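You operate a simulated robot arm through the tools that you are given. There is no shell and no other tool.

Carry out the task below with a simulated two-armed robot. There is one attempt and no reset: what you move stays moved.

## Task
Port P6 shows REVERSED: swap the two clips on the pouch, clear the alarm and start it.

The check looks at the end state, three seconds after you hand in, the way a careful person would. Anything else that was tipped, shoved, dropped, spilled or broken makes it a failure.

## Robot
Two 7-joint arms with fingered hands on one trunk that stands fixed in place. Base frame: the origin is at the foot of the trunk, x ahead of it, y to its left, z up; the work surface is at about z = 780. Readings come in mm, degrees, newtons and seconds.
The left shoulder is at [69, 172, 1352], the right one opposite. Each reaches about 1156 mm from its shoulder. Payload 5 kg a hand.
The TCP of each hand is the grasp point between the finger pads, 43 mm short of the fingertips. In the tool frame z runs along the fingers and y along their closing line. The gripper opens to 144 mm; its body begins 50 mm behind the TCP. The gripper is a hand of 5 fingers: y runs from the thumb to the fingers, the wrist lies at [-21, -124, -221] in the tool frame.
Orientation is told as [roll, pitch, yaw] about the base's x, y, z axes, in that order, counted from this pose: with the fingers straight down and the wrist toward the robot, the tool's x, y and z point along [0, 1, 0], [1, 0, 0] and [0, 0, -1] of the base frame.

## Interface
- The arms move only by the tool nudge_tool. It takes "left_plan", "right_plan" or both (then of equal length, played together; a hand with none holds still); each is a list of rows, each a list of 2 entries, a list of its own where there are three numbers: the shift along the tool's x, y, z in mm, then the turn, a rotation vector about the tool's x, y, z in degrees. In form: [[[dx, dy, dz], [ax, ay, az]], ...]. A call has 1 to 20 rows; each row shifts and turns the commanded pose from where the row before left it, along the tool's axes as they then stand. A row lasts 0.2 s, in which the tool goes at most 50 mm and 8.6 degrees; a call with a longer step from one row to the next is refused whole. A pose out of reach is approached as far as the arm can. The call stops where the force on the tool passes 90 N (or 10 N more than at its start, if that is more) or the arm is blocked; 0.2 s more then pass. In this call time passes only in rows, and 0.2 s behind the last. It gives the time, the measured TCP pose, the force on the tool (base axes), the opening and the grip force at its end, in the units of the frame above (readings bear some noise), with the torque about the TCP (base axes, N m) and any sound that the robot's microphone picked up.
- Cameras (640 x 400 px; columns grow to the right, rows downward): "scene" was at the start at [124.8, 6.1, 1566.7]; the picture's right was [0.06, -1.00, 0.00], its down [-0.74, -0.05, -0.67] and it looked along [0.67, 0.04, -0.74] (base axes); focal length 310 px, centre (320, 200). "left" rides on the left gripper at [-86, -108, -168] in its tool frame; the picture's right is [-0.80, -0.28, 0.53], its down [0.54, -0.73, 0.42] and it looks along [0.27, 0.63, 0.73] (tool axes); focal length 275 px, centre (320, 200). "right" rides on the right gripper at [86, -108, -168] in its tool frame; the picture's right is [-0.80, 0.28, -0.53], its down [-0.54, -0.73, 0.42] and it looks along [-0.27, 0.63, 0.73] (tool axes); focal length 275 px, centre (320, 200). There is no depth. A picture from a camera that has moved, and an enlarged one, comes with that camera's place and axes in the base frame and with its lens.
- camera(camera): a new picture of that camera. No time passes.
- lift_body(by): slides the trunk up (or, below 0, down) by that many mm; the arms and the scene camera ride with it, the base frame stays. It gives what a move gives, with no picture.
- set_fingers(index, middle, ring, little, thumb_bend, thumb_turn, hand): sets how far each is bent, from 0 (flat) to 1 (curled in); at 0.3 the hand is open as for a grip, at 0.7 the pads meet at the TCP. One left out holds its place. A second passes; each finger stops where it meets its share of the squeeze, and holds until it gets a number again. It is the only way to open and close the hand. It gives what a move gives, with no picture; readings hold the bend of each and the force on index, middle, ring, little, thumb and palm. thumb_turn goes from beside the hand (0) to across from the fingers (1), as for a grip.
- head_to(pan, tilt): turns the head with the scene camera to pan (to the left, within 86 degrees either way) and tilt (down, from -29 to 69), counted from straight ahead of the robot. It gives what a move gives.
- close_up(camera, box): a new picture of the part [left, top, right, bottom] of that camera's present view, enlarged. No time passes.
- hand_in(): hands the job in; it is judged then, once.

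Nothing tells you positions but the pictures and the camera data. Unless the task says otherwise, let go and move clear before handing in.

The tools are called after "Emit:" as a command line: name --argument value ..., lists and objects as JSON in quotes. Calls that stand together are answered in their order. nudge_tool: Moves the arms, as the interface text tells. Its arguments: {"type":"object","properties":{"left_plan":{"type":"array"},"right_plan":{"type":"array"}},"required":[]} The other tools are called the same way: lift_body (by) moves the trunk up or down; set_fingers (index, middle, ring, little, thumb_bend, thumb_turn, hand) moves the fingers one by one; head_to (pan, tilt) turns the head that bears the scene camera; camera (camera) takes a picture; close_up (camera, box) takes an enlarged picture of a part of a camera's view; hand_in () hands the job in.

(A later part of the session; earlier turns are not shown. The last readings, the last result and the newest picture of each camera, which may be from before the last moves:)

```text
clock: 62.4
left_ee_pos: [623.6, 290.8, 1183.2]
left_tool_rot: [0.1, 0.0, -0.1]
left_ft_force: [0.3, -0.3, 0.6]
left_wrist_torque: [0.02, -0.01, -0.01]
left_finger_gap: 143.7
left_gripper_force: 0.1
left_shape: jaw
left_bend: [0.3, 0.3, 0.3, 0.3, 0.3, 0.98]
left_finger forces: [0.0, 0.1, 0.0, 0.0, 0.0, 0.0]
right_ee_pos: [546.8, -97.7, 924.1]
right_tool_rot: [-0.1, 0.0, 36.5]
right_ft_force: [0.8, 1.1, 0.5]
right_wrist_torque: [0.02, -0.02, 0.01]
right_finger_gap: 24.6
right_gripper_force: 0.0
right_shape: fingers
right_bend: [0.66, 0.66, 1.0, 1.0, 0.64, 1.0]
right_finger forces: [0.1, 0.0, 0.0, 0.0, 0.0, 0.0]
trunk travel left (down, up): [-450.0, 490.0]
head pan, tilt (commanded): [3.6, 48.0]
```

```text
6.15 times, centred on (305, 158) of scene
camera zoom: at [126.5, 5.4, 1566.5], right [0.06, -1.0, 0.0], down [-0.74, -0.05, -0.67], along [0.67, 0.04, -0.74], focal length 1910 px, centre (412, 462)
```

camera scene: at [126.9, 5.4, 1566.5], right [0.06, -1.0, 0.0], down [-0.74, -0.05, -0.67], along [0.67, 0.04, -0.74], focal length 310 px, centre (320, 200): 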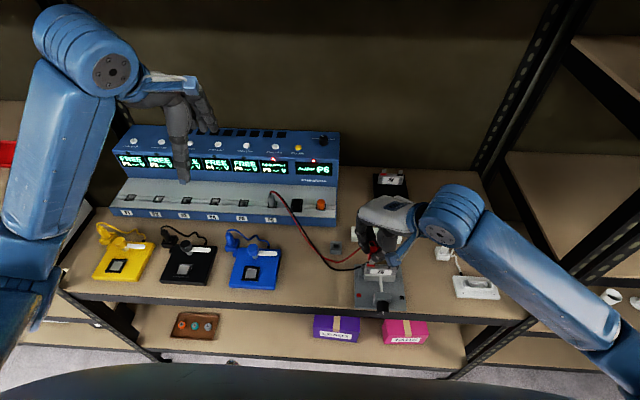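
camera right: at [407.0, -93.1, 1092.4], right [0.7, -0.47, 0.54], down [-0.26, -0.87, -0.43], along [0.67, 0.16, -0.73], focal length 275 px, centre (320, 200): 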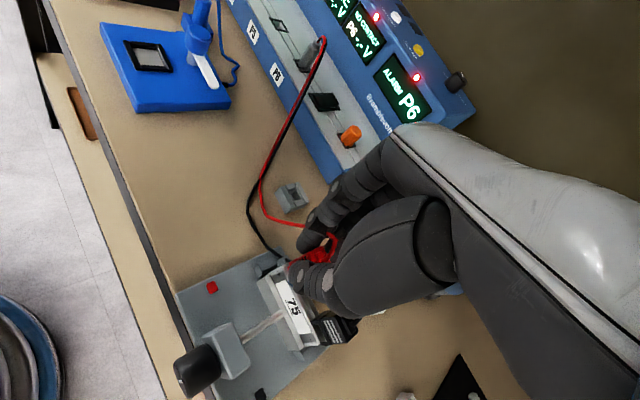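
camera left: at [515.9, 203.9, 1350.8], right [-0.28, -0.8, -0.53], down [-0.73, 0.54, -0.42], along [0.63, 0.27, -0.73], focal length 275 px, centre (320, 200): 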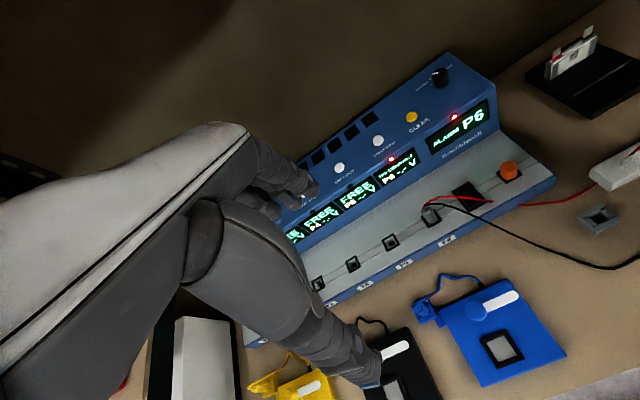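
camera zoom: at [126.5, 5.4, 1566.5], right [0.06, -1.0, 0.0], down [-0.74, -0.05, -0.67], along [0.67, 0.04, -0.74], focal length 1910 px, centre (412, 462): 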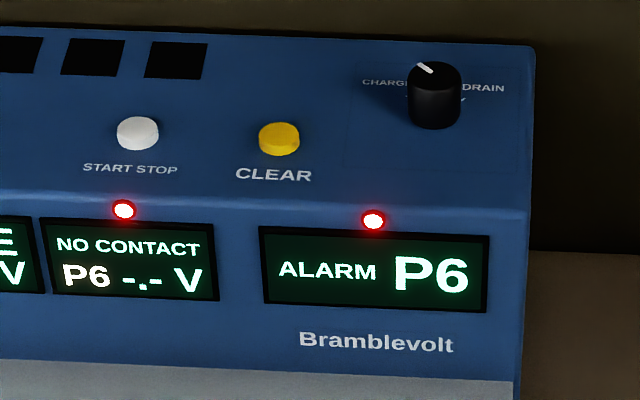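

The red clip settled to about 2 mm above its seat, and the display still says NO CONTACT. I'll lower the open hand 8 mm around it, re-grip and press it home.

Emit:
nudge_tool --right_plan '[[[0, 0, 3], [0, 0, 0]], [[0, 0, 3], [0, 0, 0]], [[0, 0, 2], [0, 0, 0]]]'

Emit:
close_up --camera "scene" --box '[362, 250, 382, 270]'

Emit:
close_up --camera "right" --box '[270, 240, 340, 300]'

```text
clock: 63.2
left_ee_pos: [624.7, 291.0, 1183.9]
left_tool_rot: [0.0, 0.0, -0.1]
left_ft_force: [-0.5, 0.1, -0.3]
left_wrist_torque: [-0.02, -0.01, 0.04]
left_finger_gap: 143.9
left_gripper_force: 0.0
left_shape: jaw
left_bend: [0.3, 0.3, 0.3, 0.3, 0.3, 0.98]
left_finger forces: [0.1, 0.1, 0.0, 0.1, 0.0, 0.0]
right_ee_pos: [546.1, -96.3, 916.2]
right_tool_rot: [0.0, 0.0, 36.5]
right_ft_force: [-0.8, -0.9, 0.7]
right_wrist_torque: [0.0, -0.02, -0.03]
right_finger_gap: 24.3
right_gripper_force: 0.4
right_shape: fingers
right_bend: [0.66, 0.66, 1.0, 1.0, 0.64, 1.0]
right_finger forces: [0.0, 0.4, 0.0, 0.0, 0.0, 0.1]
trunk travel left (down, up): [-450.0, 490.0]
head pan, tilt (commanded): [3.6, 48.0]
```

```text
16.00 times, centred on (372, 260) of scene
camera zoom: at [126.7, 5.5, 1566.5], right [0.06, -1.0, 0.0], down [-0.74, -0.05, -0.67], along [0.67, 0.04, -0.74], focal length 4967 px, centre (-512, -760)
```

zoom: 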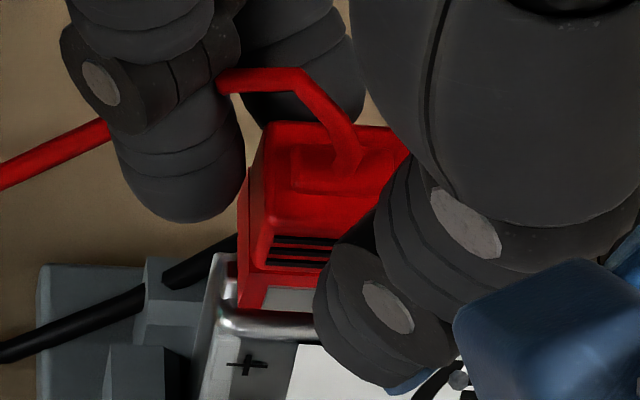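

```text
6.67 times, centred on (305, 270) of right
camera zoom: at [407.1, -91.3, 1084.2], right [0.7, -0.47, 0.53], down [-0.26, -0.87, -0.42], along [0.66, 0.16, -0.73], focal length 1835 px, centre (420, -267)
```

zoom: 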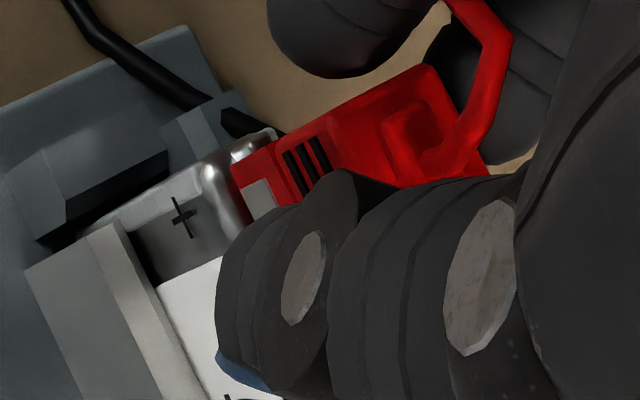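

The clip's bottom edge now lies right at the pouch rim. I'll check whether the charger sees contact.

Emit:
close_up --camera "scene" --box '[260, 125, 350, 190]'

Emit:
close_up --camera "scene" --box '[360, 245, 410, 280]'

```text
6.15 times, centred on (305, 158) of scene
camera zoom: at [126.7, 5.5, 1566.5], right [0.06, -1.0, 0.0], down [-0.74, -0.05, -0.67], along [0.67, 0.04, -0.74], focal length 1910 px, centre (412, 462)
```

zoom: 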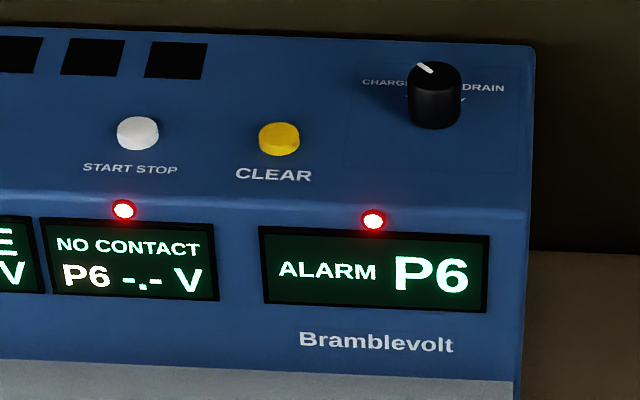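

```text
11.43 times, centred on (385, 262) of scene
camera zoom: at [126.7, 5.5, 1566.5], right [0.06, -1.0, 0.0], down [-0.74, -0.05, -0.67], along [0.67, 0.04, -0.74], focal length 3548 px, centre (-423, -514)
```

zoom: 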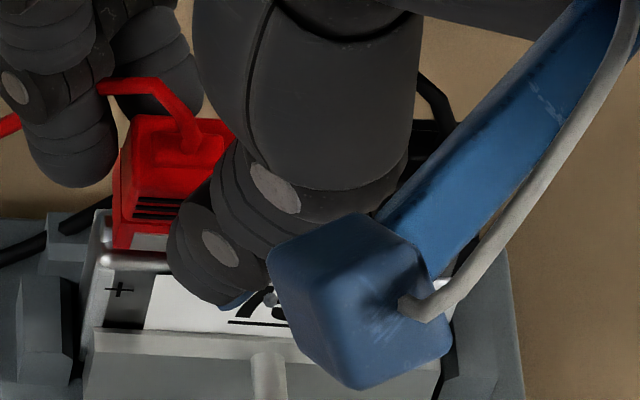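

It is not sensed yet, so the clip needs the last bit of travel. I'll re-grip and press gently.

Emit:
set_fingers --hand "right" --index 0.72 --middle 0.72 --thumb_bend 0.72

Emit:
close_up --camera "scene" --box '[362, 250, 382, 270]'

Emit:
nudge_tool --right_plan '[[[0, 0, 1.5], [0, 0, 0]], [[0, 0, 1.5], [0, 0, 0]]]'

Emit:
close_up --camera "scene" --box '[362, 250, 382, 270]'

Emit:
close_up --camera "scene" --box '[260, 125, 350, 190]'

```text
clock: 64.2
left_ee_pos: [624.2, 289.9, 1183.9]
left_tool_rot: [0.0, 0.0, 0.0]
left_ft_force: [0.8, 0.0, 0.3]
left_wrist_torque: [0.03, -0.03, -0.03]
left_finger_gap: 143.8
left_gripper_force: 0.1
left_shape: jaw
left_bend: [0.3, 0.3, 0.3, 0.3, 0.3, 0.98]
left_finger forces: [0.0, 0.0, 0.0, 0.1, 0.1, 0.0]
right_ee_pos: [547.1, -96.7, 915.1]
right_tool_rot: [0.0, 0.0, 36.5]
right_ft_force: [0.3, 1.8, 0.0]
right_wrist_torque: [0.04, -0.02, 0.02]
right_finger_gap: 11.9
right_gripper_force: 9.2
right_shape: fingers
right_bend: [0.72, 0.67, 1.0, 1.0, 0.67, 1.0]
right_finger forces: [3.4, 7.1, 0.0, 0.1, 8.3, 0.1]
trunk travel left (down, up): [-450.0, 490.0]
head pan, tilt (commanded): [3.6, 48.0]
```

```text
16.00 times, centred on (372, 260) of scene
camera zoom: at [126.8, 5.5, 1566.5], right [0.06, -1.0, 0.0], down [-0.74, -0.05, -0.67], along [0.67, 0.04, -0.74], focal length 4967 px, centre (-512, -760)
```

zoom: 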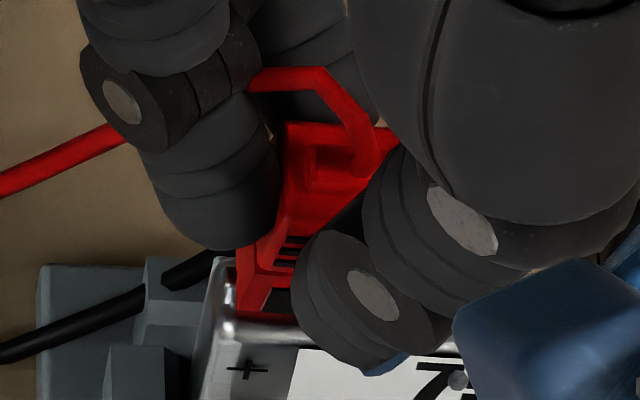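

```text
clock: 64.8
left_ee_pos: [623.2, 292.6, 1183.7]
left_tool_rot: [-0.1, 0.0, 0.0]
left_ft_force: [-0.1, -0.3, -0.4]
left_wrist_torque: [0.01, 0.02, 0.02]
left_finger_gap: 143.6
left_gripper_force: 0.0
left_shape: jaw
left_bend: [0.3, 0.3, 0.3, 0.3, 0.3, 0.98]
left_finger forces: [0.0, 0.0, 0.0, 0.0, 0.0, 0.0]
right_ee_pos: [547.7, -95.7, 914.2]
right_tool_rot: [0.0, 0.0, 36.5]
right_ft_force: [2.3, 0.6, 3.0]
right_wrist_torque: [0.04, -0.07, 0.01]
right_finger_gap: 11.8
right_gripper_force: 10.3
right_shape: fingers
right_bend: [0.72, 0.67, 1.0, 1.0, 0.67, 1.0]
right_finger forces: [3.6, 8.6, 0.0, 0.0, 8.1, 0.0]
trunk travel left (down, up): [-450.0, 490.0]
head pan, tilt (commanded): [3.6, 48.0]
```

```text
16.00 times, centred on (372, 260) of scene
camera zoom: at [126.5, 5.6, 1566.6], right [0.06, -1.0, 0.0], down [-0.74, -0.05, -0.67], along [0.67, 0.04, -0.74], focal length 4967 px, centre (-512, -760)
```

zoom: 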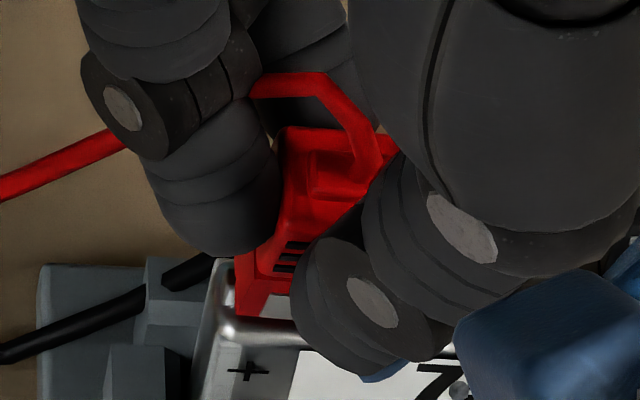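

```text
6.15 times, centred on (305, 158) of scene
camera zoom: at [126.5, 5.6, 1566.6], right [0.06, -1.0, 0.0], down [-0.74, -0.05, -0.67], along [0.67, 0.04, -0.74], focal length 1910 px, centre (412, 462)
```

zoom: 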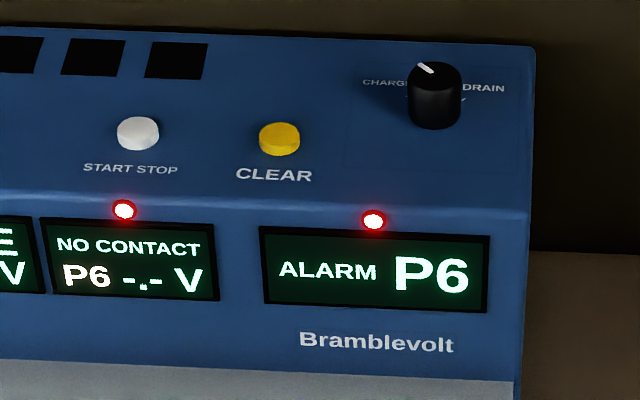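

Gripping rolled the clip's top a few degrees to the right, though its bottom corner is now at seat level. I'll look closer before pressing again.

Emit:
close_up --camera "right" --box '[270, 235, 340, 295]'

Emit:
close_up --camera "scene" --box '[364, 260, 374, 270]'

```text
6.67 times, centred on (305, 265) of right
camera zoom: at [406.7, -91.4, 1082.6], right [0.7, -0.47, 0.53], down [-0.26, -0.87, -0.42], along [0.66, 0.16, -0.73], focal length 1835 px, centre (420, -233)
```

zoom: 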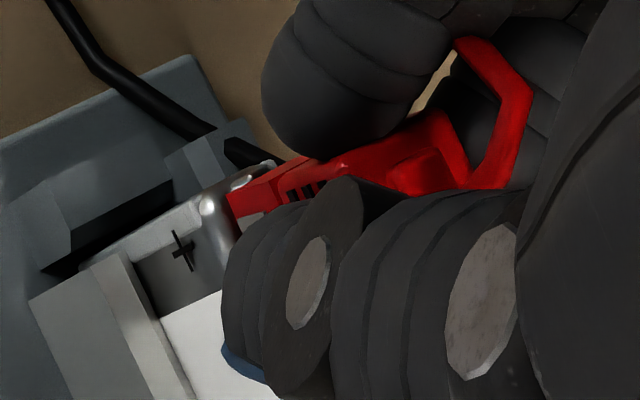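

```text
16.00 times, centred on (369, 265) of scene
camera zoom: at [126.5, 5.6, 1566.6], right [0.06, -1.0, 0.0], down [-0.74, -0.05, -0.67], along [0.67, 0.04, -0.74], focal length 4967 px, centre (-464, -840)
```

zoom: 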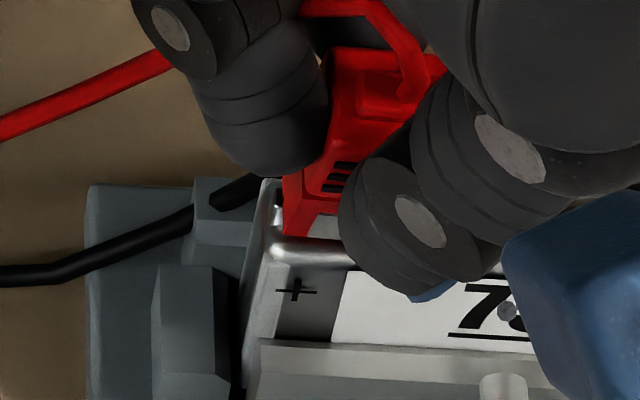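

Gripping at this yaw pushes the clip sideways. I'll release it, let it sit on the tab, and re-grip at yaw 0, square to its faces, before pressing.

Emit:
set_fingers --hand "right" --index 0.6 --middle 0.6 --thumb_bend 0.6

Emit:
close_up --camera "scene" --box '[360, 245, 390, 275]'

Emit:
close_up --camera "right" --box '[270, 235, 340, 295]'

Emit:
close_up --camera "scene" --box '[260, 125, 350, 190]'

```text
clock: 65.8
left_ee_pos: [623.5, 290.2, 1183.6]
left_tool_rot: [0.0, -0.1, -0.1]
left_ft_force: [-0.1, -0.5, 1.0]
left_wrist_torque: [-0.03, 0.01, -0.04]
left_finger_gap: 143.9
left_gripper_force: 0.0
left_shape: jaw
left_bend: [0.3, 0.3, 0.3, 0.3, 0.3, 0.98]
left_finger forces: [0.0, 0.0, 0.1, 0.0, 0.0, 0.0]
right_ee_pos: [546.9, -96.0, 914.6]
right_tool_rot: [-0.1, 0.0, 36.5]
right_ft_force: [-0.2, -0.1, 0.2]
right_wrist_torque: [0.01, 0.01, -0.02]
right_finger_gap: 41.9
right_gripper_force: 0.1
right_shape: fingers
right_bend: [0.6, 0.6, 1.0, 1.0, 0.6, 1.0]
right_finger forces: [0.0, 0.0, 0.0, 0.0, 0.0, 0.1]
trunk travel left (down, up): [-450.0, 490.0]
head pan, tilt (commanded): [3.6, 48.0]
```

```text
13.33 times, centred on (375, 260) of scene
camera zoom: at [126.6, 5.4, 1566.5], right [0.06, -1.0, 0.0], down [-0.74, -0.05, -0.67], along [0.67, 0.04, -0.74], focal length 4139 px, centre (-413, -600)
```

zoom: 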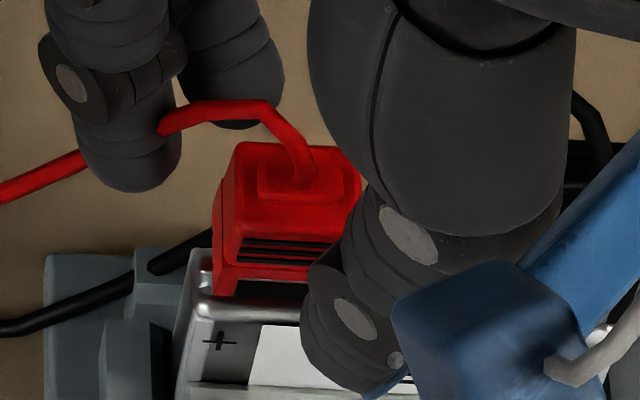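

```text
6.67 times, centred on (305, 265) of right
camera zoom: at [406.7, -91.6, 1082.2], right [0.7, -0.47, 0.53], down [-0.26, -0.87, -0.42], along [0.66, 0.16, -0.73], focal length 1835 px, centre (420, -233)
```

zoom: 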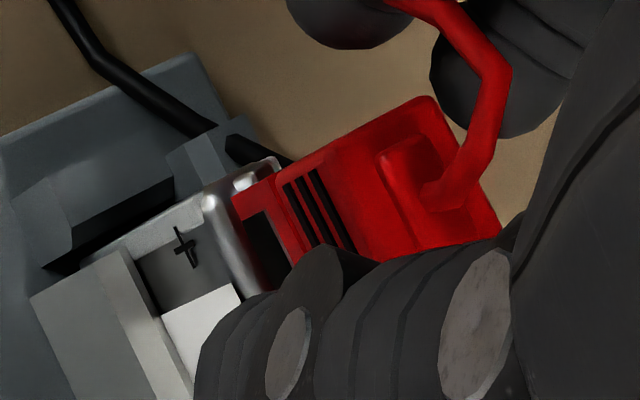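

```text
6.15 times, centred on (305, 158) of scene
camera zoom: at [126.6, 5.4, 1566.5], right [0.06, -1.0, 0.0], down [-0.74, -0.05, -0.67], along [0.67, 0.04, -0.74], focal length 1910 px, centre (412, 462)
```

zoom: 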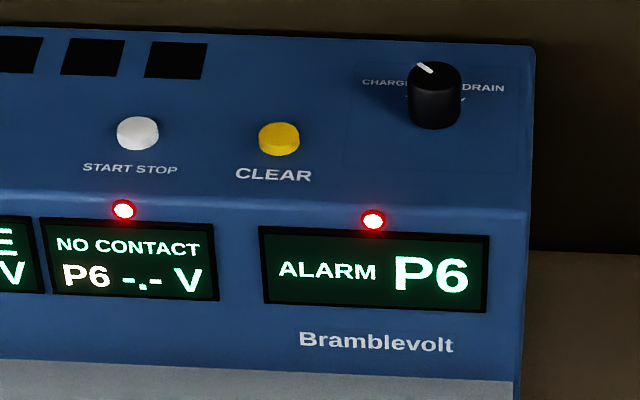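

The clip stands on the tab, slightly right and about 1–1.5 mm high, and the charger still sees no contact. I'll rise, turn to yaw 0 and come back for a square grip.

Emit:
nudge_tool --right_plan '[[[0, 0, -6], [0, 0, 0]], [[0, 0, -10], [0, 0, 0]], [[0, 0, -20], [0, 0, 0]], [[0, 0, -25], [0, 0, 0]], [[0, 0, -20], [0, 0, 0]], [[0, 0, 0], [0, 0, 7.3]], [[0, 0, 0], [0, 0, 7.3]], [[0, 0, 0], [0, 0, 7.3]], [[0, 0, 0], [0, 0, 7.3]], [[0, 0, 0], [0, 0, 7.3]], [[0, 0, 0], [0, 0, 0]]]'

Emit:
close_up --camera "scene" --box '[355, 240, 405, 280]'

Emit:
close_up --camera "right" --box '[180, 200, 340, 340]'

```text
clock: 68.2
left_ee_pos: [624.0, 290.7, 1183.8]
left_tool_rot: [0.1, 0.1, 0.0]
left_ft_force: [0.2, -0.3, -0.2]
left_wrist_torque: [-0.02, 0.02, 0.0]
left_finger_gap: 143.7
left_gripper_force: 0.0
left_shape: jaw
left_bend: [0.3, 0.3, 0.3, 0.3, 0.3, 0.98]
left_finger forces: [0.1, 0.1, 0.0, 0.1, 0.1, 0.0]
right_ee_pos: [545.6, -96.3, 992.8]
right_tool_rot: [-0.1, -0.1, -0.1]
right_ft_force: [0.8, -0.3, -0.3]
right_wrist_torque: [0.01, 0.0, 0.03]
right_finger_gap: 42.0
right_gripper_force: 0.0
right_shape: fingers
right_bend: [0.6, 0.6, 1.0, 1.0, 0.6, 1.0]
right_finger forces: [0.1, 0.0, 0.0, 0.1, 0.0, 0.0]
trunk travel left (down, up): [-450.0, 490.0]
head pan, tilt (commanded): [3.6, 48.0]
```

```text
10.00 times, centred on (380, 260) of scene
camera zoom: at [126.7, 4.9, 1566.5], right [0.06, -1.0, 0.0], down [-0.74, -0.05, -0.67], along [0.67, 0.04, -0.74], focal length 3104 px, centre (-280, -400)
```

zoom: 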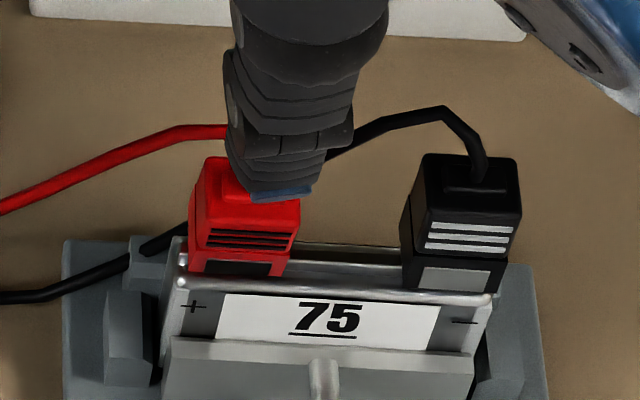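

```text
2.86 times, centred on (260, 270) of right
camera zoom: at [435.4, -10.2, 1161.1], right [0.28, -0.8, 0.53], down [-0.73, -0.54, -0.42], along [0.63, -0.27, -0.73], focal length 786 px, centre (491, 0)
```

zoom: 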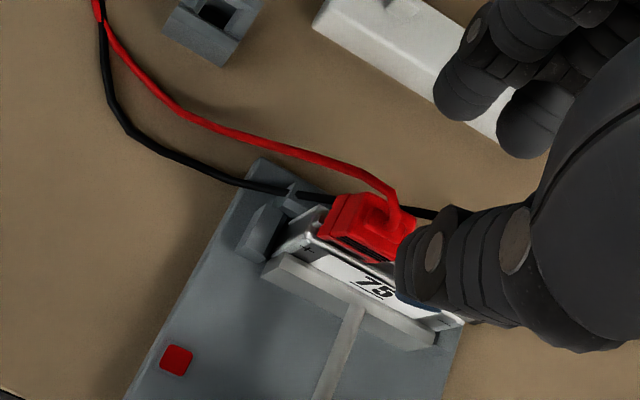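

I can see the red clip now: its base is about 1.5 mm right of nominal and its top leans toward the robot by several degrees. I'll zoom in to confirm.

Emit:
close_up --camera "scene" --box '[362, 250, 382, 270]'

Emit:
close_up --camera "right" --box '[200, 240, 290, 310]'

Emit:
close_up --camera "scene" --box '[385, 250, 405, 270]'

```text
16.00 times, centred on (372, 260) of scene
camera zoom: at [126.7, 4.9, 1566.5], right [0.06, -1.0, 0.0], down [-0.74, -0.05, -0.67], along [0.67, 0.04, -0.74], focal length 4967 px, centre (-512, -760)
```

zoom: 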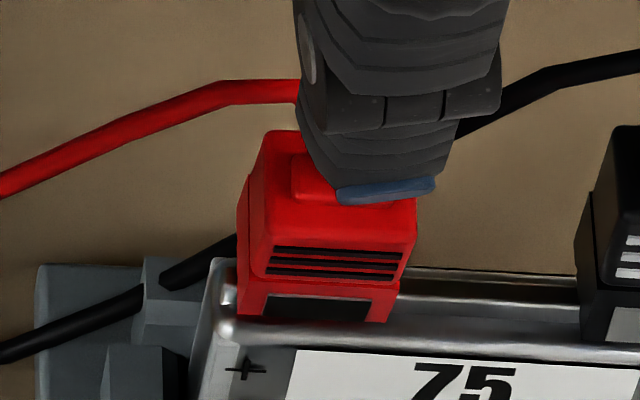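

```text
5.71 times, centred on (245, 275) of right
camera zoom: at [435.4, -10.2, 1161.1], right [0.28, -0.8, 0.53], down [-0.73, -0.54, -0.42], along [0.63, -0.27, -0.73], focal length 1573 px, centre (749, -229)
```

zoom: 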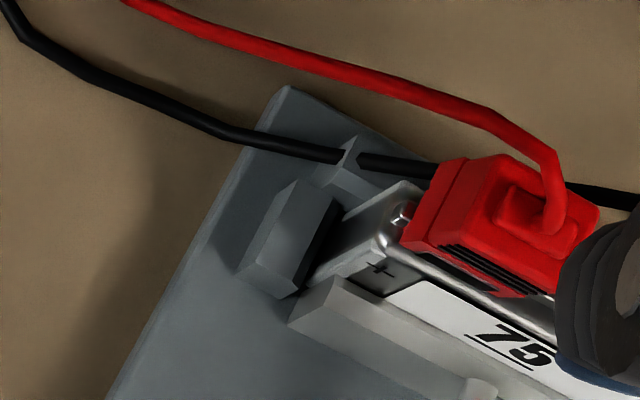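

```text
16.00 times, centred on (395, 260) of scene
camera zoom: at [126.7, 4.9, 1566.5], right [0.06, -1.0, 0.0], down [-0.74, -0.05, -0.67], along [0.67, 0.04, -0.74], focal length 4967 px, centre (-880, -760)
```

zoom: 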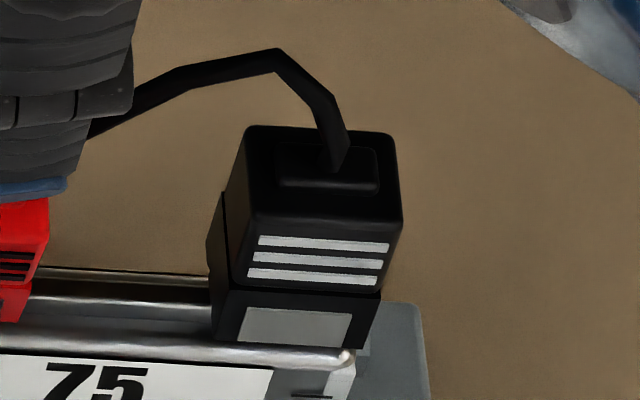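

The red clip is pitched about 10° toward the robot, while the black one is upright. I'll grip red square at yaw 0 so the pads push it upright, then press it down.

Emit:
set_fingers --hand "right" --index 0.52 --middle 0.52 --thumb_bend 0.52

Emit:
nudge_tool --right_plan '[[[1, 11.5, 0], [0, 0, 0]], [[0, 0, 15], [0, 0, 0]], [[0, 0, 15], [0, 0, 0]], [[0, 0, 15], [0, 0, 0]], [[0, 0, 0], [0, 0, 0]]]'

Emit:
close_up --camera "scene" --box '[350, 230, 410, 280]'

Emit:
close_up --camera "right" --box '[200, 180, 360, 340]'

```text
clock: 69.2
left_ee_pos: [624.2, 291.4, 1185.0]
left_tool_rot: [0.1, 0.0, 0.0]
left_ft_force: [0.2, -0.3, -0.1]
left_wrist_torque: [0.03, -0.01, -0.01]
left_finger_gap: 144.0
left_gripper_force: 0.0
left_shape: jaw
left_bend: [0.3, 0.3, 0.3, 0.3, 0.3, 0.98]
left_finger forces: [0.0, 0.0, 0.0, 0.0, 0.0, 0.0]
right_ee_pos: [545.4, -96.9, 993.7]
right_tool_rot: [0.0, 0.0, -0.1]
right_ft_force: [-0.2, -1.2, -0.3]
right_wrist_torque: [0.01, 0.01, -0.02]
right_finger_gap: 70.5
right_gripper_force: 0.1
right_shape: fingers
right_bend: [0.52, 0.52, 1.0, 1.0, 0.52, 1.0]
right_finger forces: [0.1, 0.0, 0.0, 0.0, 0.0, 0.0]
trunk travel left (down, up): [-450.0, 490.0]
head pan, tilt (commanded): [3.6, 48.0]
```

```text
clock: 70.4
left_ee_pos: [623.4, 290.0, 1183.1]
left_tool_rot: [0.1, 0.0, 0.0]
left_ft_force: [-0.5, -0.2, -0.1]
left_wrist_torque: [-0.01, -0.01, 0.01]
left_finger_gap: 143.7
left_gripper_force: 0.1
left_shape: jaw
left_bend: [0.3, 0.3, 0.3, 0.3, 0.3, 0.98]
left_finger forces: [0.0, 0.0, 0.0, 0.1, 0.0, 0.0]
right_ee_pos: [559.1, -95.3, 948.9]
right_tool_rot: [0.0, 0.0, 0.1]
right_ft_force: [0.1, 0.6, -0.3]
right_wrist_torque: [0.0, -0.01, 0.01]
right_finger_gap: 70.5
right_gripper_force: 0.0
right_shape: fingers
right_bend: [0.52, 0.52, 1.0, 1.0, 0.52, 1.0]
right_finger forces: [0.1, 0.1, 0.1, 0.0, 0.0, 0.0]
trunk travel left (down, up): [-450.0, 490.0]
head pan, tilt (commanded): [3.6, 48.0]
```

```text
8.00 times, centred on (380, 255) of scene
camera zoom: at [126.5, 5.3, 1566.5], right [0.06, -1.0, 0.0], down [-0.74, -0.05, -0.67], along [0.67, 0.04, -0.74], focal length 2483 px, centre (-160, -240)
```

zoom: 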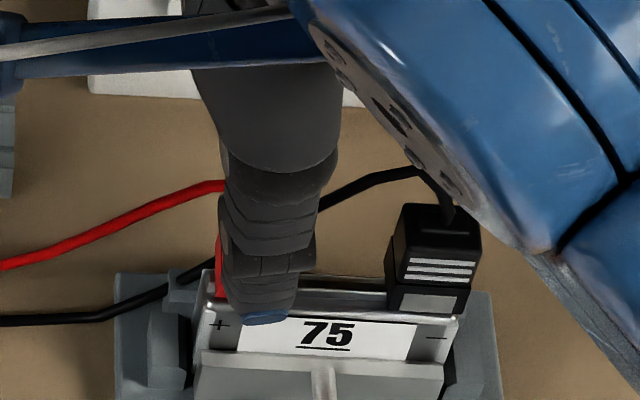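

```text
2.50 times, centred on (280, 260) of right
camera zoom: at [448.7, -8.3, 1117.4], right [0.28, -0.8, 0.53], down [-0.73, -0.54, -0.42], along [0.63, -0.27, -0.73], focal length 688 px, centre (420, 50)
```

zoom: 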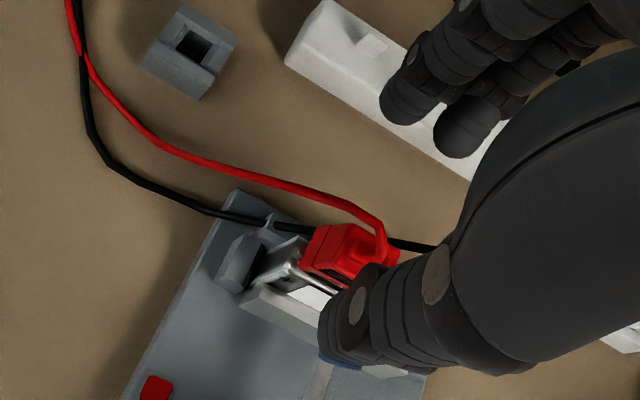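

I'm aligned over the red clip. I'll descend around it.

Emit:
nudge_tool --right_plan '[[[-0.4, -1.2, 10], [0, 0, 0]], [[0, 0, 11], [0, 0, 0]], [[0, 0, 11], [0, 0, 0]], [[0, 0, 0], [0, 0, 0]]]'

Emit:
close_up --camera "scene" --box '[350, 235, 410, 280]'

Emit:
close_up --camera "right" --box '[220, 180, 360, 320]'

```text
clock: 71.4
left_ee_pos: [624.3, 290.3, 1183.8]
left_tool_rot: [0.0, 0.0, 0.1]
left_ft_force: [0.0, 0.4, 0.9]
left_wrist_torque: [0.02, 0.0, 0.01]
left_finger_gap: 143.8
left_gripper_force: 0.1
left_shape: jaw
left_bend: [0.3, 0.3, 0.3, 0.3, 0.3, 0.98]
left_finger forces: [0.0, 0.0, 0.0, 0.0, 0.0, 0.0]
right_ee_pos: [557.9, -95.0, 916.8]
right_tool_rot: [0.0, -0.1, 0.0]
right_ft_force: [-0.2, 0.3, -0.5]
right_wrist_torque: [-0.01, 0.01, -0.02]
right_finger_gap: 70.5
right_gripper_force: 0.1
right_shape: fingers
right_bend: [0.52, 0.52, 1.0, 1.0, 0.52, 1.0]
right_finger forces: [0.1, 0.0, 0.0, 0.0, 0.1, 0.0]
trunk travel left (down, up): [-450.0, 490.0]
head pan, tilt (commanded): [3.6, 48.0]
```

```text
8.89 times, centred on (380, 258) of scene
camera zoom: at [126.6, 5.4, 1566.5], right [0.06, -1.0, 0.0], down [-0.74, -0.05, -0.67], along [0.67, 0.04, -0.74], focal length 2759 px, centre (-213, -311)
```

zoom: 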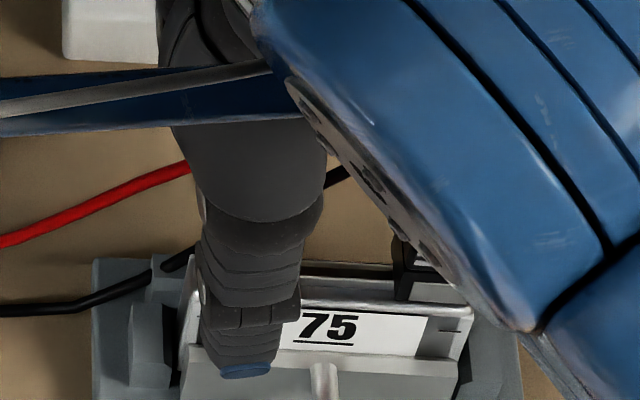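

```text
2.86 times, centred on (290, 250) of right
camera zoom: at [447.8, -8.7, 1085.1], right [0.28, -0.8, 0.53], down [-0.73, -0.54, -0.42], along [0.63, -0.27, -0.73], focal length 786 px, centre (406, 57)
```

zoom: 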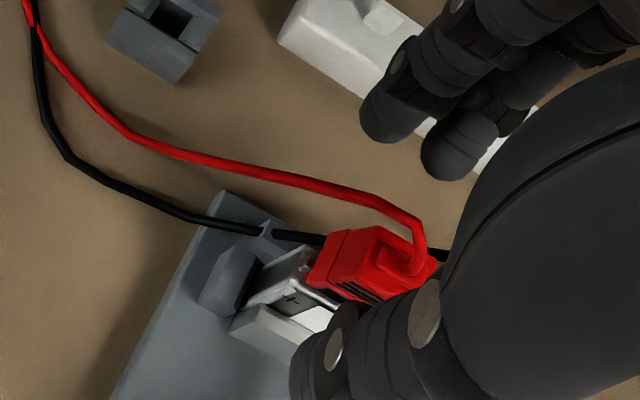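

The hand is placed like the original grip. I'll close gently in two stages.

Emit:
set_fingers --hand "right" --index 0.63 --middle 0.63 --thumb_bend 0.63

Emit:
close_up --camera "right" --box '[220, 180, 360, 320]'

Emit:
set_fingers --hand "right" --index 0.72 --middle 0.72 --thumb_bend 0.72

Emit:
close_up --camera "right" --box '[220, 180, 360, 320]'

Emit:
close_up --camera "scene" --box '[355, 245, 405, 280]'

```text
clock: 72.4
left_ee_pos: [622.8, 291.3, 1183.7]
left_tool_rot: [0.0, -0.1, 0.0]
left_ft_force: [-0.2, 0.8, -0.3]
left_wrist_torque: [-0.02, -0.04, 0.02]
left_finger_gap: 143.6
left_gripper_force: 0.1
left_shape: jaw
left_bend: [0.3, 0.3, 0.3, 0.3, 0.3, 0.98]
left_finger forces: [0.1, 0.0, 0.0, 0.0, 0.0, 0.0]
right_ee_pos: [557.0, -95.3, 916.3]
right_tool_rot: [0.0, 0.0, 0.0]
right_ft_force: [-0.3, -1.1, 1.0]
right_wrist_torque: [-0.01, 0.01, -0.01]
right_finger_gap: 32.7
right_gripper_force: 0.5
right_shape: fingers
right_bend: [0.63, 0.63, 1.0, 1.0, 0.63, 1.0]
right_finger forces: [0.1, 0.1, 0.1, 0.0, 0.2, 0.0]
trunk travel left (down, up): [-450.0, 490.0]
head pan, tilt (commanded): [3.6, 48.0]
```

```text
2.86 times, centred on (290, 250) of right
camera zoom: at [447.8, -8.6, 1085.2], right [0.28, -0.8, 0.53], down [-0.73, -0.54, -0.42], along [0.63, -0.27, -0.73], focal length 786 px, centre (406, 57)
```

zoom: 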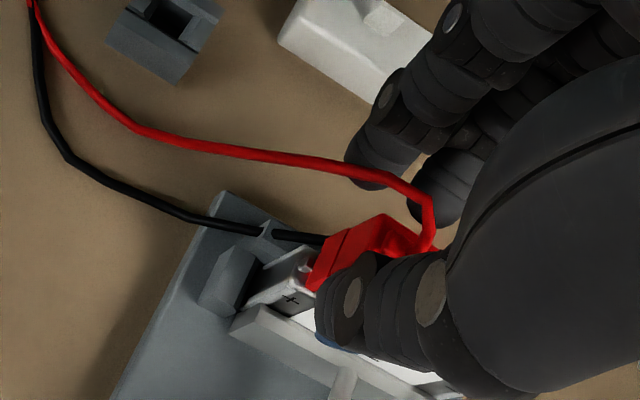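

```text
clock: 73.4
left_ee_pos: [624.3, 291.1, 1183.8]
left_tool_rot: [0.0, 0.1, 0.1]
left_ft_force: [0.4, -0.3, 0.3]
left_wrist_torque: [-0.01, 0.03, 0.02]
left_finger_gap: 143.6
left_gripper_force: 0.0
left_shape: jaw
left_bend: [0.3, 0.3, 0.3, 0.3, 0.3, 0.98]
left_finger forces: [0.1, 0.0, 0.0, 0.0, 0.1, 0.1]
right_ee_pos: [557.7, -94.8, 916.2]
right_tool_rot: [-0.1, 0.0, 0.0]
right_ft_force: [0.6, 0.7, -2.4]
right_wrist_torque: [0.05, 0.07, 0.08]
right_finger_gap: 16.5
right_gripper_force: 10.9
right_shape: fingers
right_bend: [0.71, 0.71, 1.0, 1.0, 0.66, 1.0]
right_finger forces: [5.3, 5.7, 0.0, 0.1, 10.6, 0.0]
trunk travel left (down, up): [-450.0, 490.0]
head pan, tilt (commanded): [3.6, 48.0]
```

```text
2.86 times, centred on (290, 250) of right
camera zoom: at [447.9, -8.6, 1085.2], right [0.28, -0.8, 0.53], down [-0.73, -0.54, -0.42], along [0.63, -0.27, -0.73], focal length 786 px, centre (406, 57)
```

zoom: 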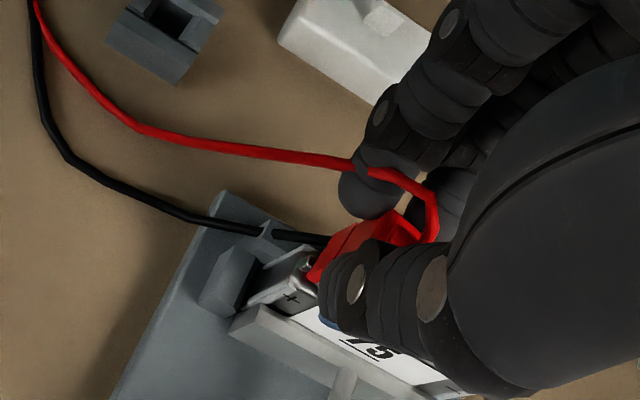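

```text
11.43 times, centred on (380, 262) of scene
camera zoom: at [126.8, 5.5, 1566.5], right [0.06, -1.0, 0.0], down [-0.74, -0.05, -0.67], along [0.67, 0.04, -0.74], focal length 3548 px, centre (-366, -514)
```

zoom: 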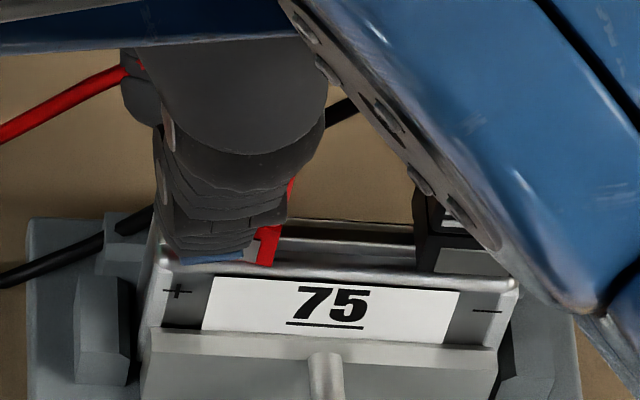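

The grip values match the original upright grips. I'll squeeze to 20 N and press down.

Emit:
set_fingers --hand "right" --index 0.8 --middle 0.8 --thumb_bend 0.8

Emit:
nudge_tool --right_plan '[[[0, 0, 1.5], [0, 0, 0]], [[0, 0, 1.5], [0, 0, 0]]]'

Emit:
close_up --camera "right" --box '[220, 180, 360, 320]'

Emit:
close_up --camera "scene" --box '[355, 245, 405, 280]'

Emit:
close_up --camera "scene" --box '[260, 125, 350, 190]'

```text
clock: 74.4
left_ee_pos: [624.3, 290.7, 1182.8]
left_tool_rot: [0.0, 0.0, 0.0]
left_ft_force: [-0.1, -0.5, 0.9]
left_wrist_torque: [-0.02, -0.01, 0.03]
left_finger_gap: 143.5
left_gripper_force: 0.1
left_shape: jaw
left_bend: [0.3, 0.3, 0.3, 0.3, 0.3, 0.98]
left_finger forces: [0.0, 0.0, 0.1, 0.0, 0.0, 0.1]
right_ee_pos: [558.1, -94.3, 917.0]
right_tool_rot: [0.0, -0.1, 0.0]
right_ft_force: [-1.7, -0.6, -3.6]
right_wrist_torque: [-0.05, 0.09, 0.13]
right_finger_gap: 10.6
right_gripper_force: 20.4
right_shape: fingers
right_bend: [0.73, 0.67, 1.0, 1.0, 0.67, 1.0]
right_finger forces: [9.1, 11.9, 0.0, 0.1, 19.8, 0.1]
trunk travel left (down, up): [-450.0, 490.0]
head pan, tilt (commanded): [3.6, 48.0]
```

```text
clock: 75.0
left_ee_pos: [622.7, 290.8, 1184.0]
left_tool_rot: [0.1, 0.0, 0.0]
left_ft_force: [0.0, -0.2, 0.4]
left_wrist_torque: [0.0, -0.01, -0.01]
left_finger_gap: 143.7
left_gripper_force: 0.1
left_shape: jaw
left_bend: [0.3, 0.3, 0.3, 0.3, 0.3, 0.98]
left_finger forces: [0.0, 0.1, 0.0, 0.1, 0.1, 0.0]
right_ee_pos: [557.7, -96.0, 915.5]
right_tool_rot: [0.0, -0.2, 0.1]
right_ft_force: [-0.2, 0.0, 8.1]
right_wrist_torque: [-0.03, 0.1, 0.13]
right_finger_gap: 9.8
right_gripper_force: 23.3
right_shape: fingers
right_bend: [0.73, 0.72, 1.0, 1.0, 0.67, 1.0]
right_finger forces: [10.8, 14.0, 0.0, 0.0, 21.5, 0.0]
trunk travel left (down, up): [-450.0, 490.0]
head pan, tilt (commanded): [3.6, 48.0]
```

```text
2.86 times, centred on (290, 250) of right
camera zoom: at [446.4, -8.7, 1083.3], right [0.28, -0.8, 0.53], down [-0.72, -0.54, -0.43], along [0.63, -0.27, -0.73], focal length 786 px, centre (406, 57)
```

zoom: 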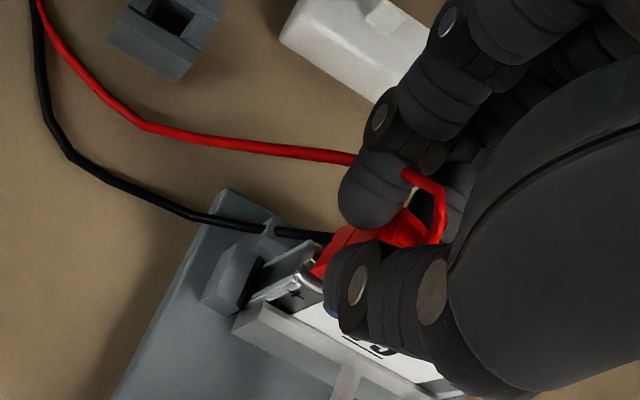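

```text
11.43 times, centred on (380, 262) of scene
camera zoom: at [125.9, 5.7, 1566.8], right [0.06, -1.0, 0.0], down [-0.74, -0.05, -0.67], along [0.67, 0.04, -0.74], focal length 3548 px, centre (-366, -514)
```

zoom: 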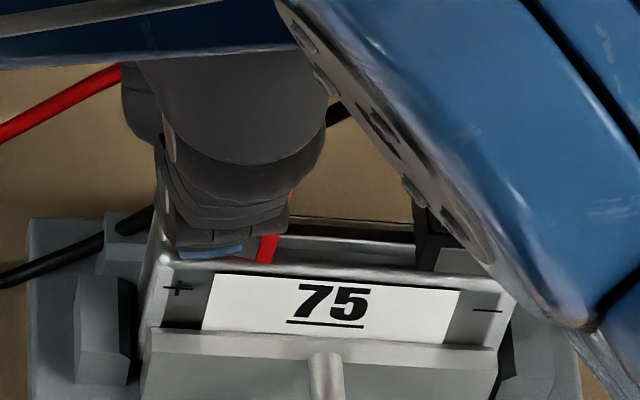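

```text
6.15 times, centred on (305, 158) of scene
camera zoom: at [125.9, 5.7, 1566.8], right [0.06, -1.0, 0.0], down [-0.74, -0.05, -0.67], along [0.67, 0.04, -0.74], focal length 1910 px, centre (412, 462)
```

zoom: 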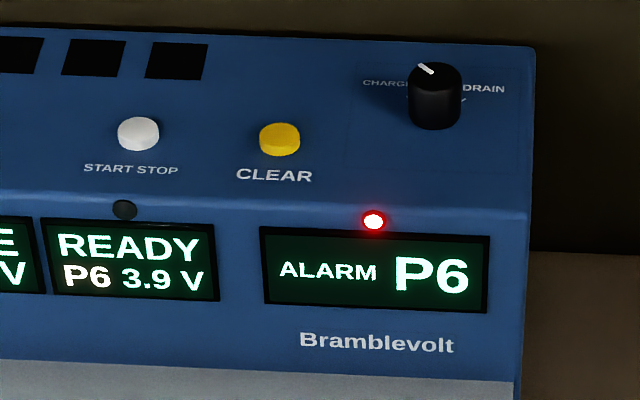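

P6 now reads READY 3.9 V. I'll press slightly more to seat it fully, then release.

Emit:
nudge_tool --right_plan '[[[0, 0, 1.5], [0, 0, 0]], [[0, 0, 1], [0, 0, 0]]]'

Emit:
close_up --camera "right" --box '[275, 225, 345, 275]'

Emit:
close_up --camera "scene" --box '[260, 125, 350, 190]'

```text
clock: 75.6
left_ee_pos: [623.3, 291.3, 1184.4]
left_tool_rot: [0.0, 0.0, 0.0]
left_ft_force: [-0.3, 0.8, 0.1]
left_wrist_torque: [0.01, -0.01, 0.04]
left_finger_gap: 143.7
left_gripper_force: 0.1
left_shape: jaw
left_bend: [0.3, 0.3, 0.3, 0.3, 0.3, 0.98]
left_finger forces: [0.1, 0.0, 0.0, 0.0, 0.1, 0.0]
right_ee_pos: [557.4, -94.2, 911.6]
right_tool_rot: [0.1, -0.3, 0.1]
right_ft_force: [1.5, 6.1, 23.3]
right_wrist_torque: [0.03, 0.08, 0.2]
right_finger_gap: 8.4
right_gripper_force: 26.9
right_shape: fingers
right_bend: [0.73, 0.72, 1.0, 1.0, 0.68, 1.0]
right_finger forces: [13.9, 15.9, 0.0, 0.0, 24.3, 0.0]
trunk travel left (down, up): [-450.0, 490.0]
head pan, tilt (commanded): [3.6, 48.0]
```

```text
8.00 times, centred on (310, 250) of right
camera zoom: at [445.3, -8.4, 1080.4], right [0.28, -0.8, 0.53], down [-0.72, -0.54, -0.43], along [0.63, -0.27, -0.73], focal length 2202 px, centre (400, -200)
```

zoom: 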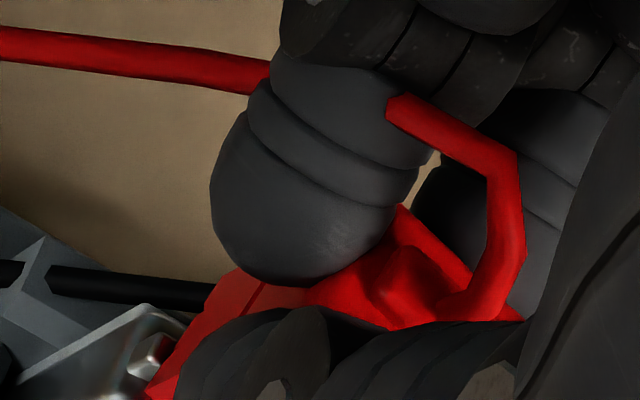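

```text
6.15 times, centred on (305, 158) of scene
camera zoom: at [125.1, 6.5, 1566.9], right [0.06, -1.0, 0.0], down [-0.74, -0.05, -0.67], along [0.67, 0.04, -0.74], focal length 1910 px, centre (412, 462)
```

zoom: 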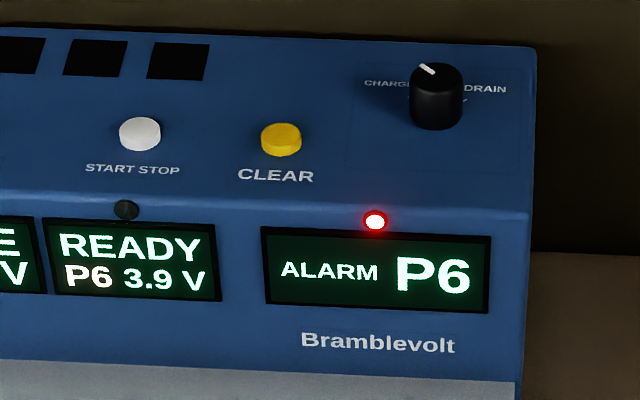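

It is seated with 23 N of resistance. I'll release and check that the clip and the display hold.

Emit:
set_fingers --hand "right" --index 0.6 --middle 0.6 --thumb_bend 0.6

Emit:
close_up --camera "scene" --box '[260, 125, 350, 190]'

Emit:
close_up --camera "right" --box '[220, 180, 360, 320]'

Emit:
close_up --camera "scene" --box '[355, 245, 405, 280]'

```text
clock: 76.6
left_ee_pos: [623.2, 290.4, 1182.9]
left_tool_rot: [0.0, -0.1, 0.0]
left_ft_force: [0.0, -0.2, -0.1]
left_wrist_torque: [-0.01, 0.03, 0.0]
left_finger_gap: 143.7
left_gripper_force: 0.0
left_shape: jaw
left_bend: [0.3, 0.3, 0.3, 0.3, 0.3, 0.98]
left_finger forces: [0.0, 0.0, 0.0, 0.0, 0.1, 0.0]
right_ee_pos: [555.5, -95.2, 910.4]
right_tool_rot: [0.0, 0.1, -0.1]
right_ft_force: [-0.5, -0.7, 0.2]
right_wrist_torque: [0.04, -0.03, 0.01]
right_finger_gap: 41.8
right_gripper_force: 0.0
right_shape: fingers
right_bend: [0.6, 0.6, 1.0, 1.0, 0.6, 1.0]
right_finger forces: [0.0, 0.0, 0.0, 0.0, 0.1, 0.0]
trunk travel left (down, up): [-450.0, 490.0]
head pan, tilt (commanded): [3.6, 48.0]
```

```text
6.15 times, centred on (305, 158) of scene
camera zoom: at [126.5, 5.3, 1566.5], right [0.06, -1.0, 0.0], down [-0.74, -0.05, -0.67], along [0.67, 0.04, -0.74], focal length 1910 px, centre (412, 462)
```

zoom: 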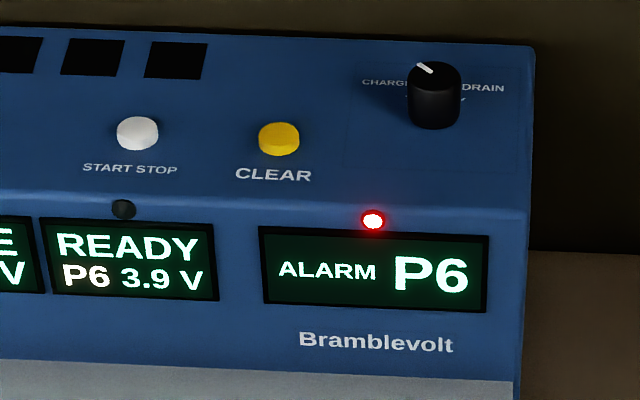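

```text
2.86 times, centred on (290, 250) of right
camera zoom: at [446.2, -9.4, 1078.4], right [0.28, -0.8, 0.53], down [-0.73, -0.54, -0.42], along [0.63, -0.27, -0.73], focal length 786 px, centre (406, 57)
```

zoom: 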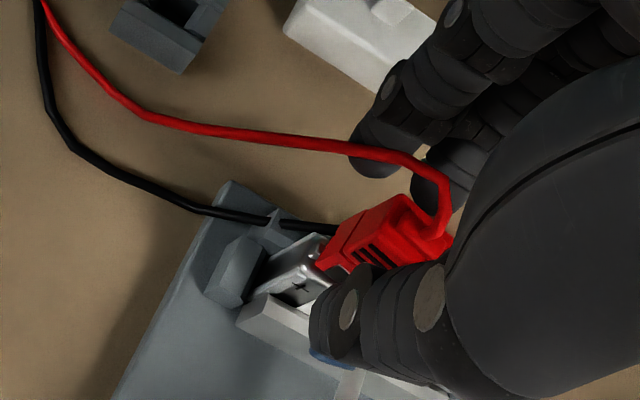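

```text
11.43 times, centred on (380, 262) of scene
camera zoom: at [126.5, 5.3, 1566.5], right [0.06, -1.0, 0.0], down [-0.74, -0.05, -0.67], along [0.67, 0.04, -0.74], focal length 3548 px, centre (-366, -514)
```

zoom: 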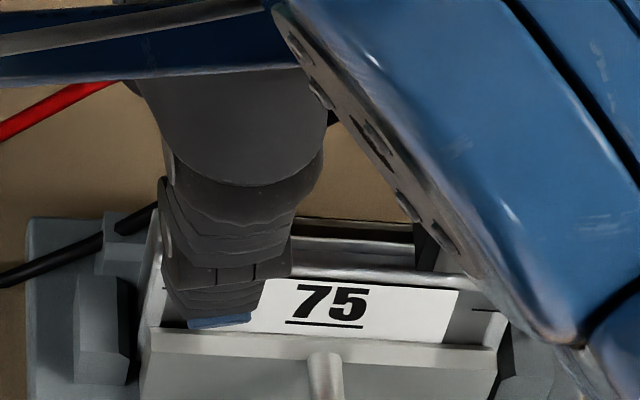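

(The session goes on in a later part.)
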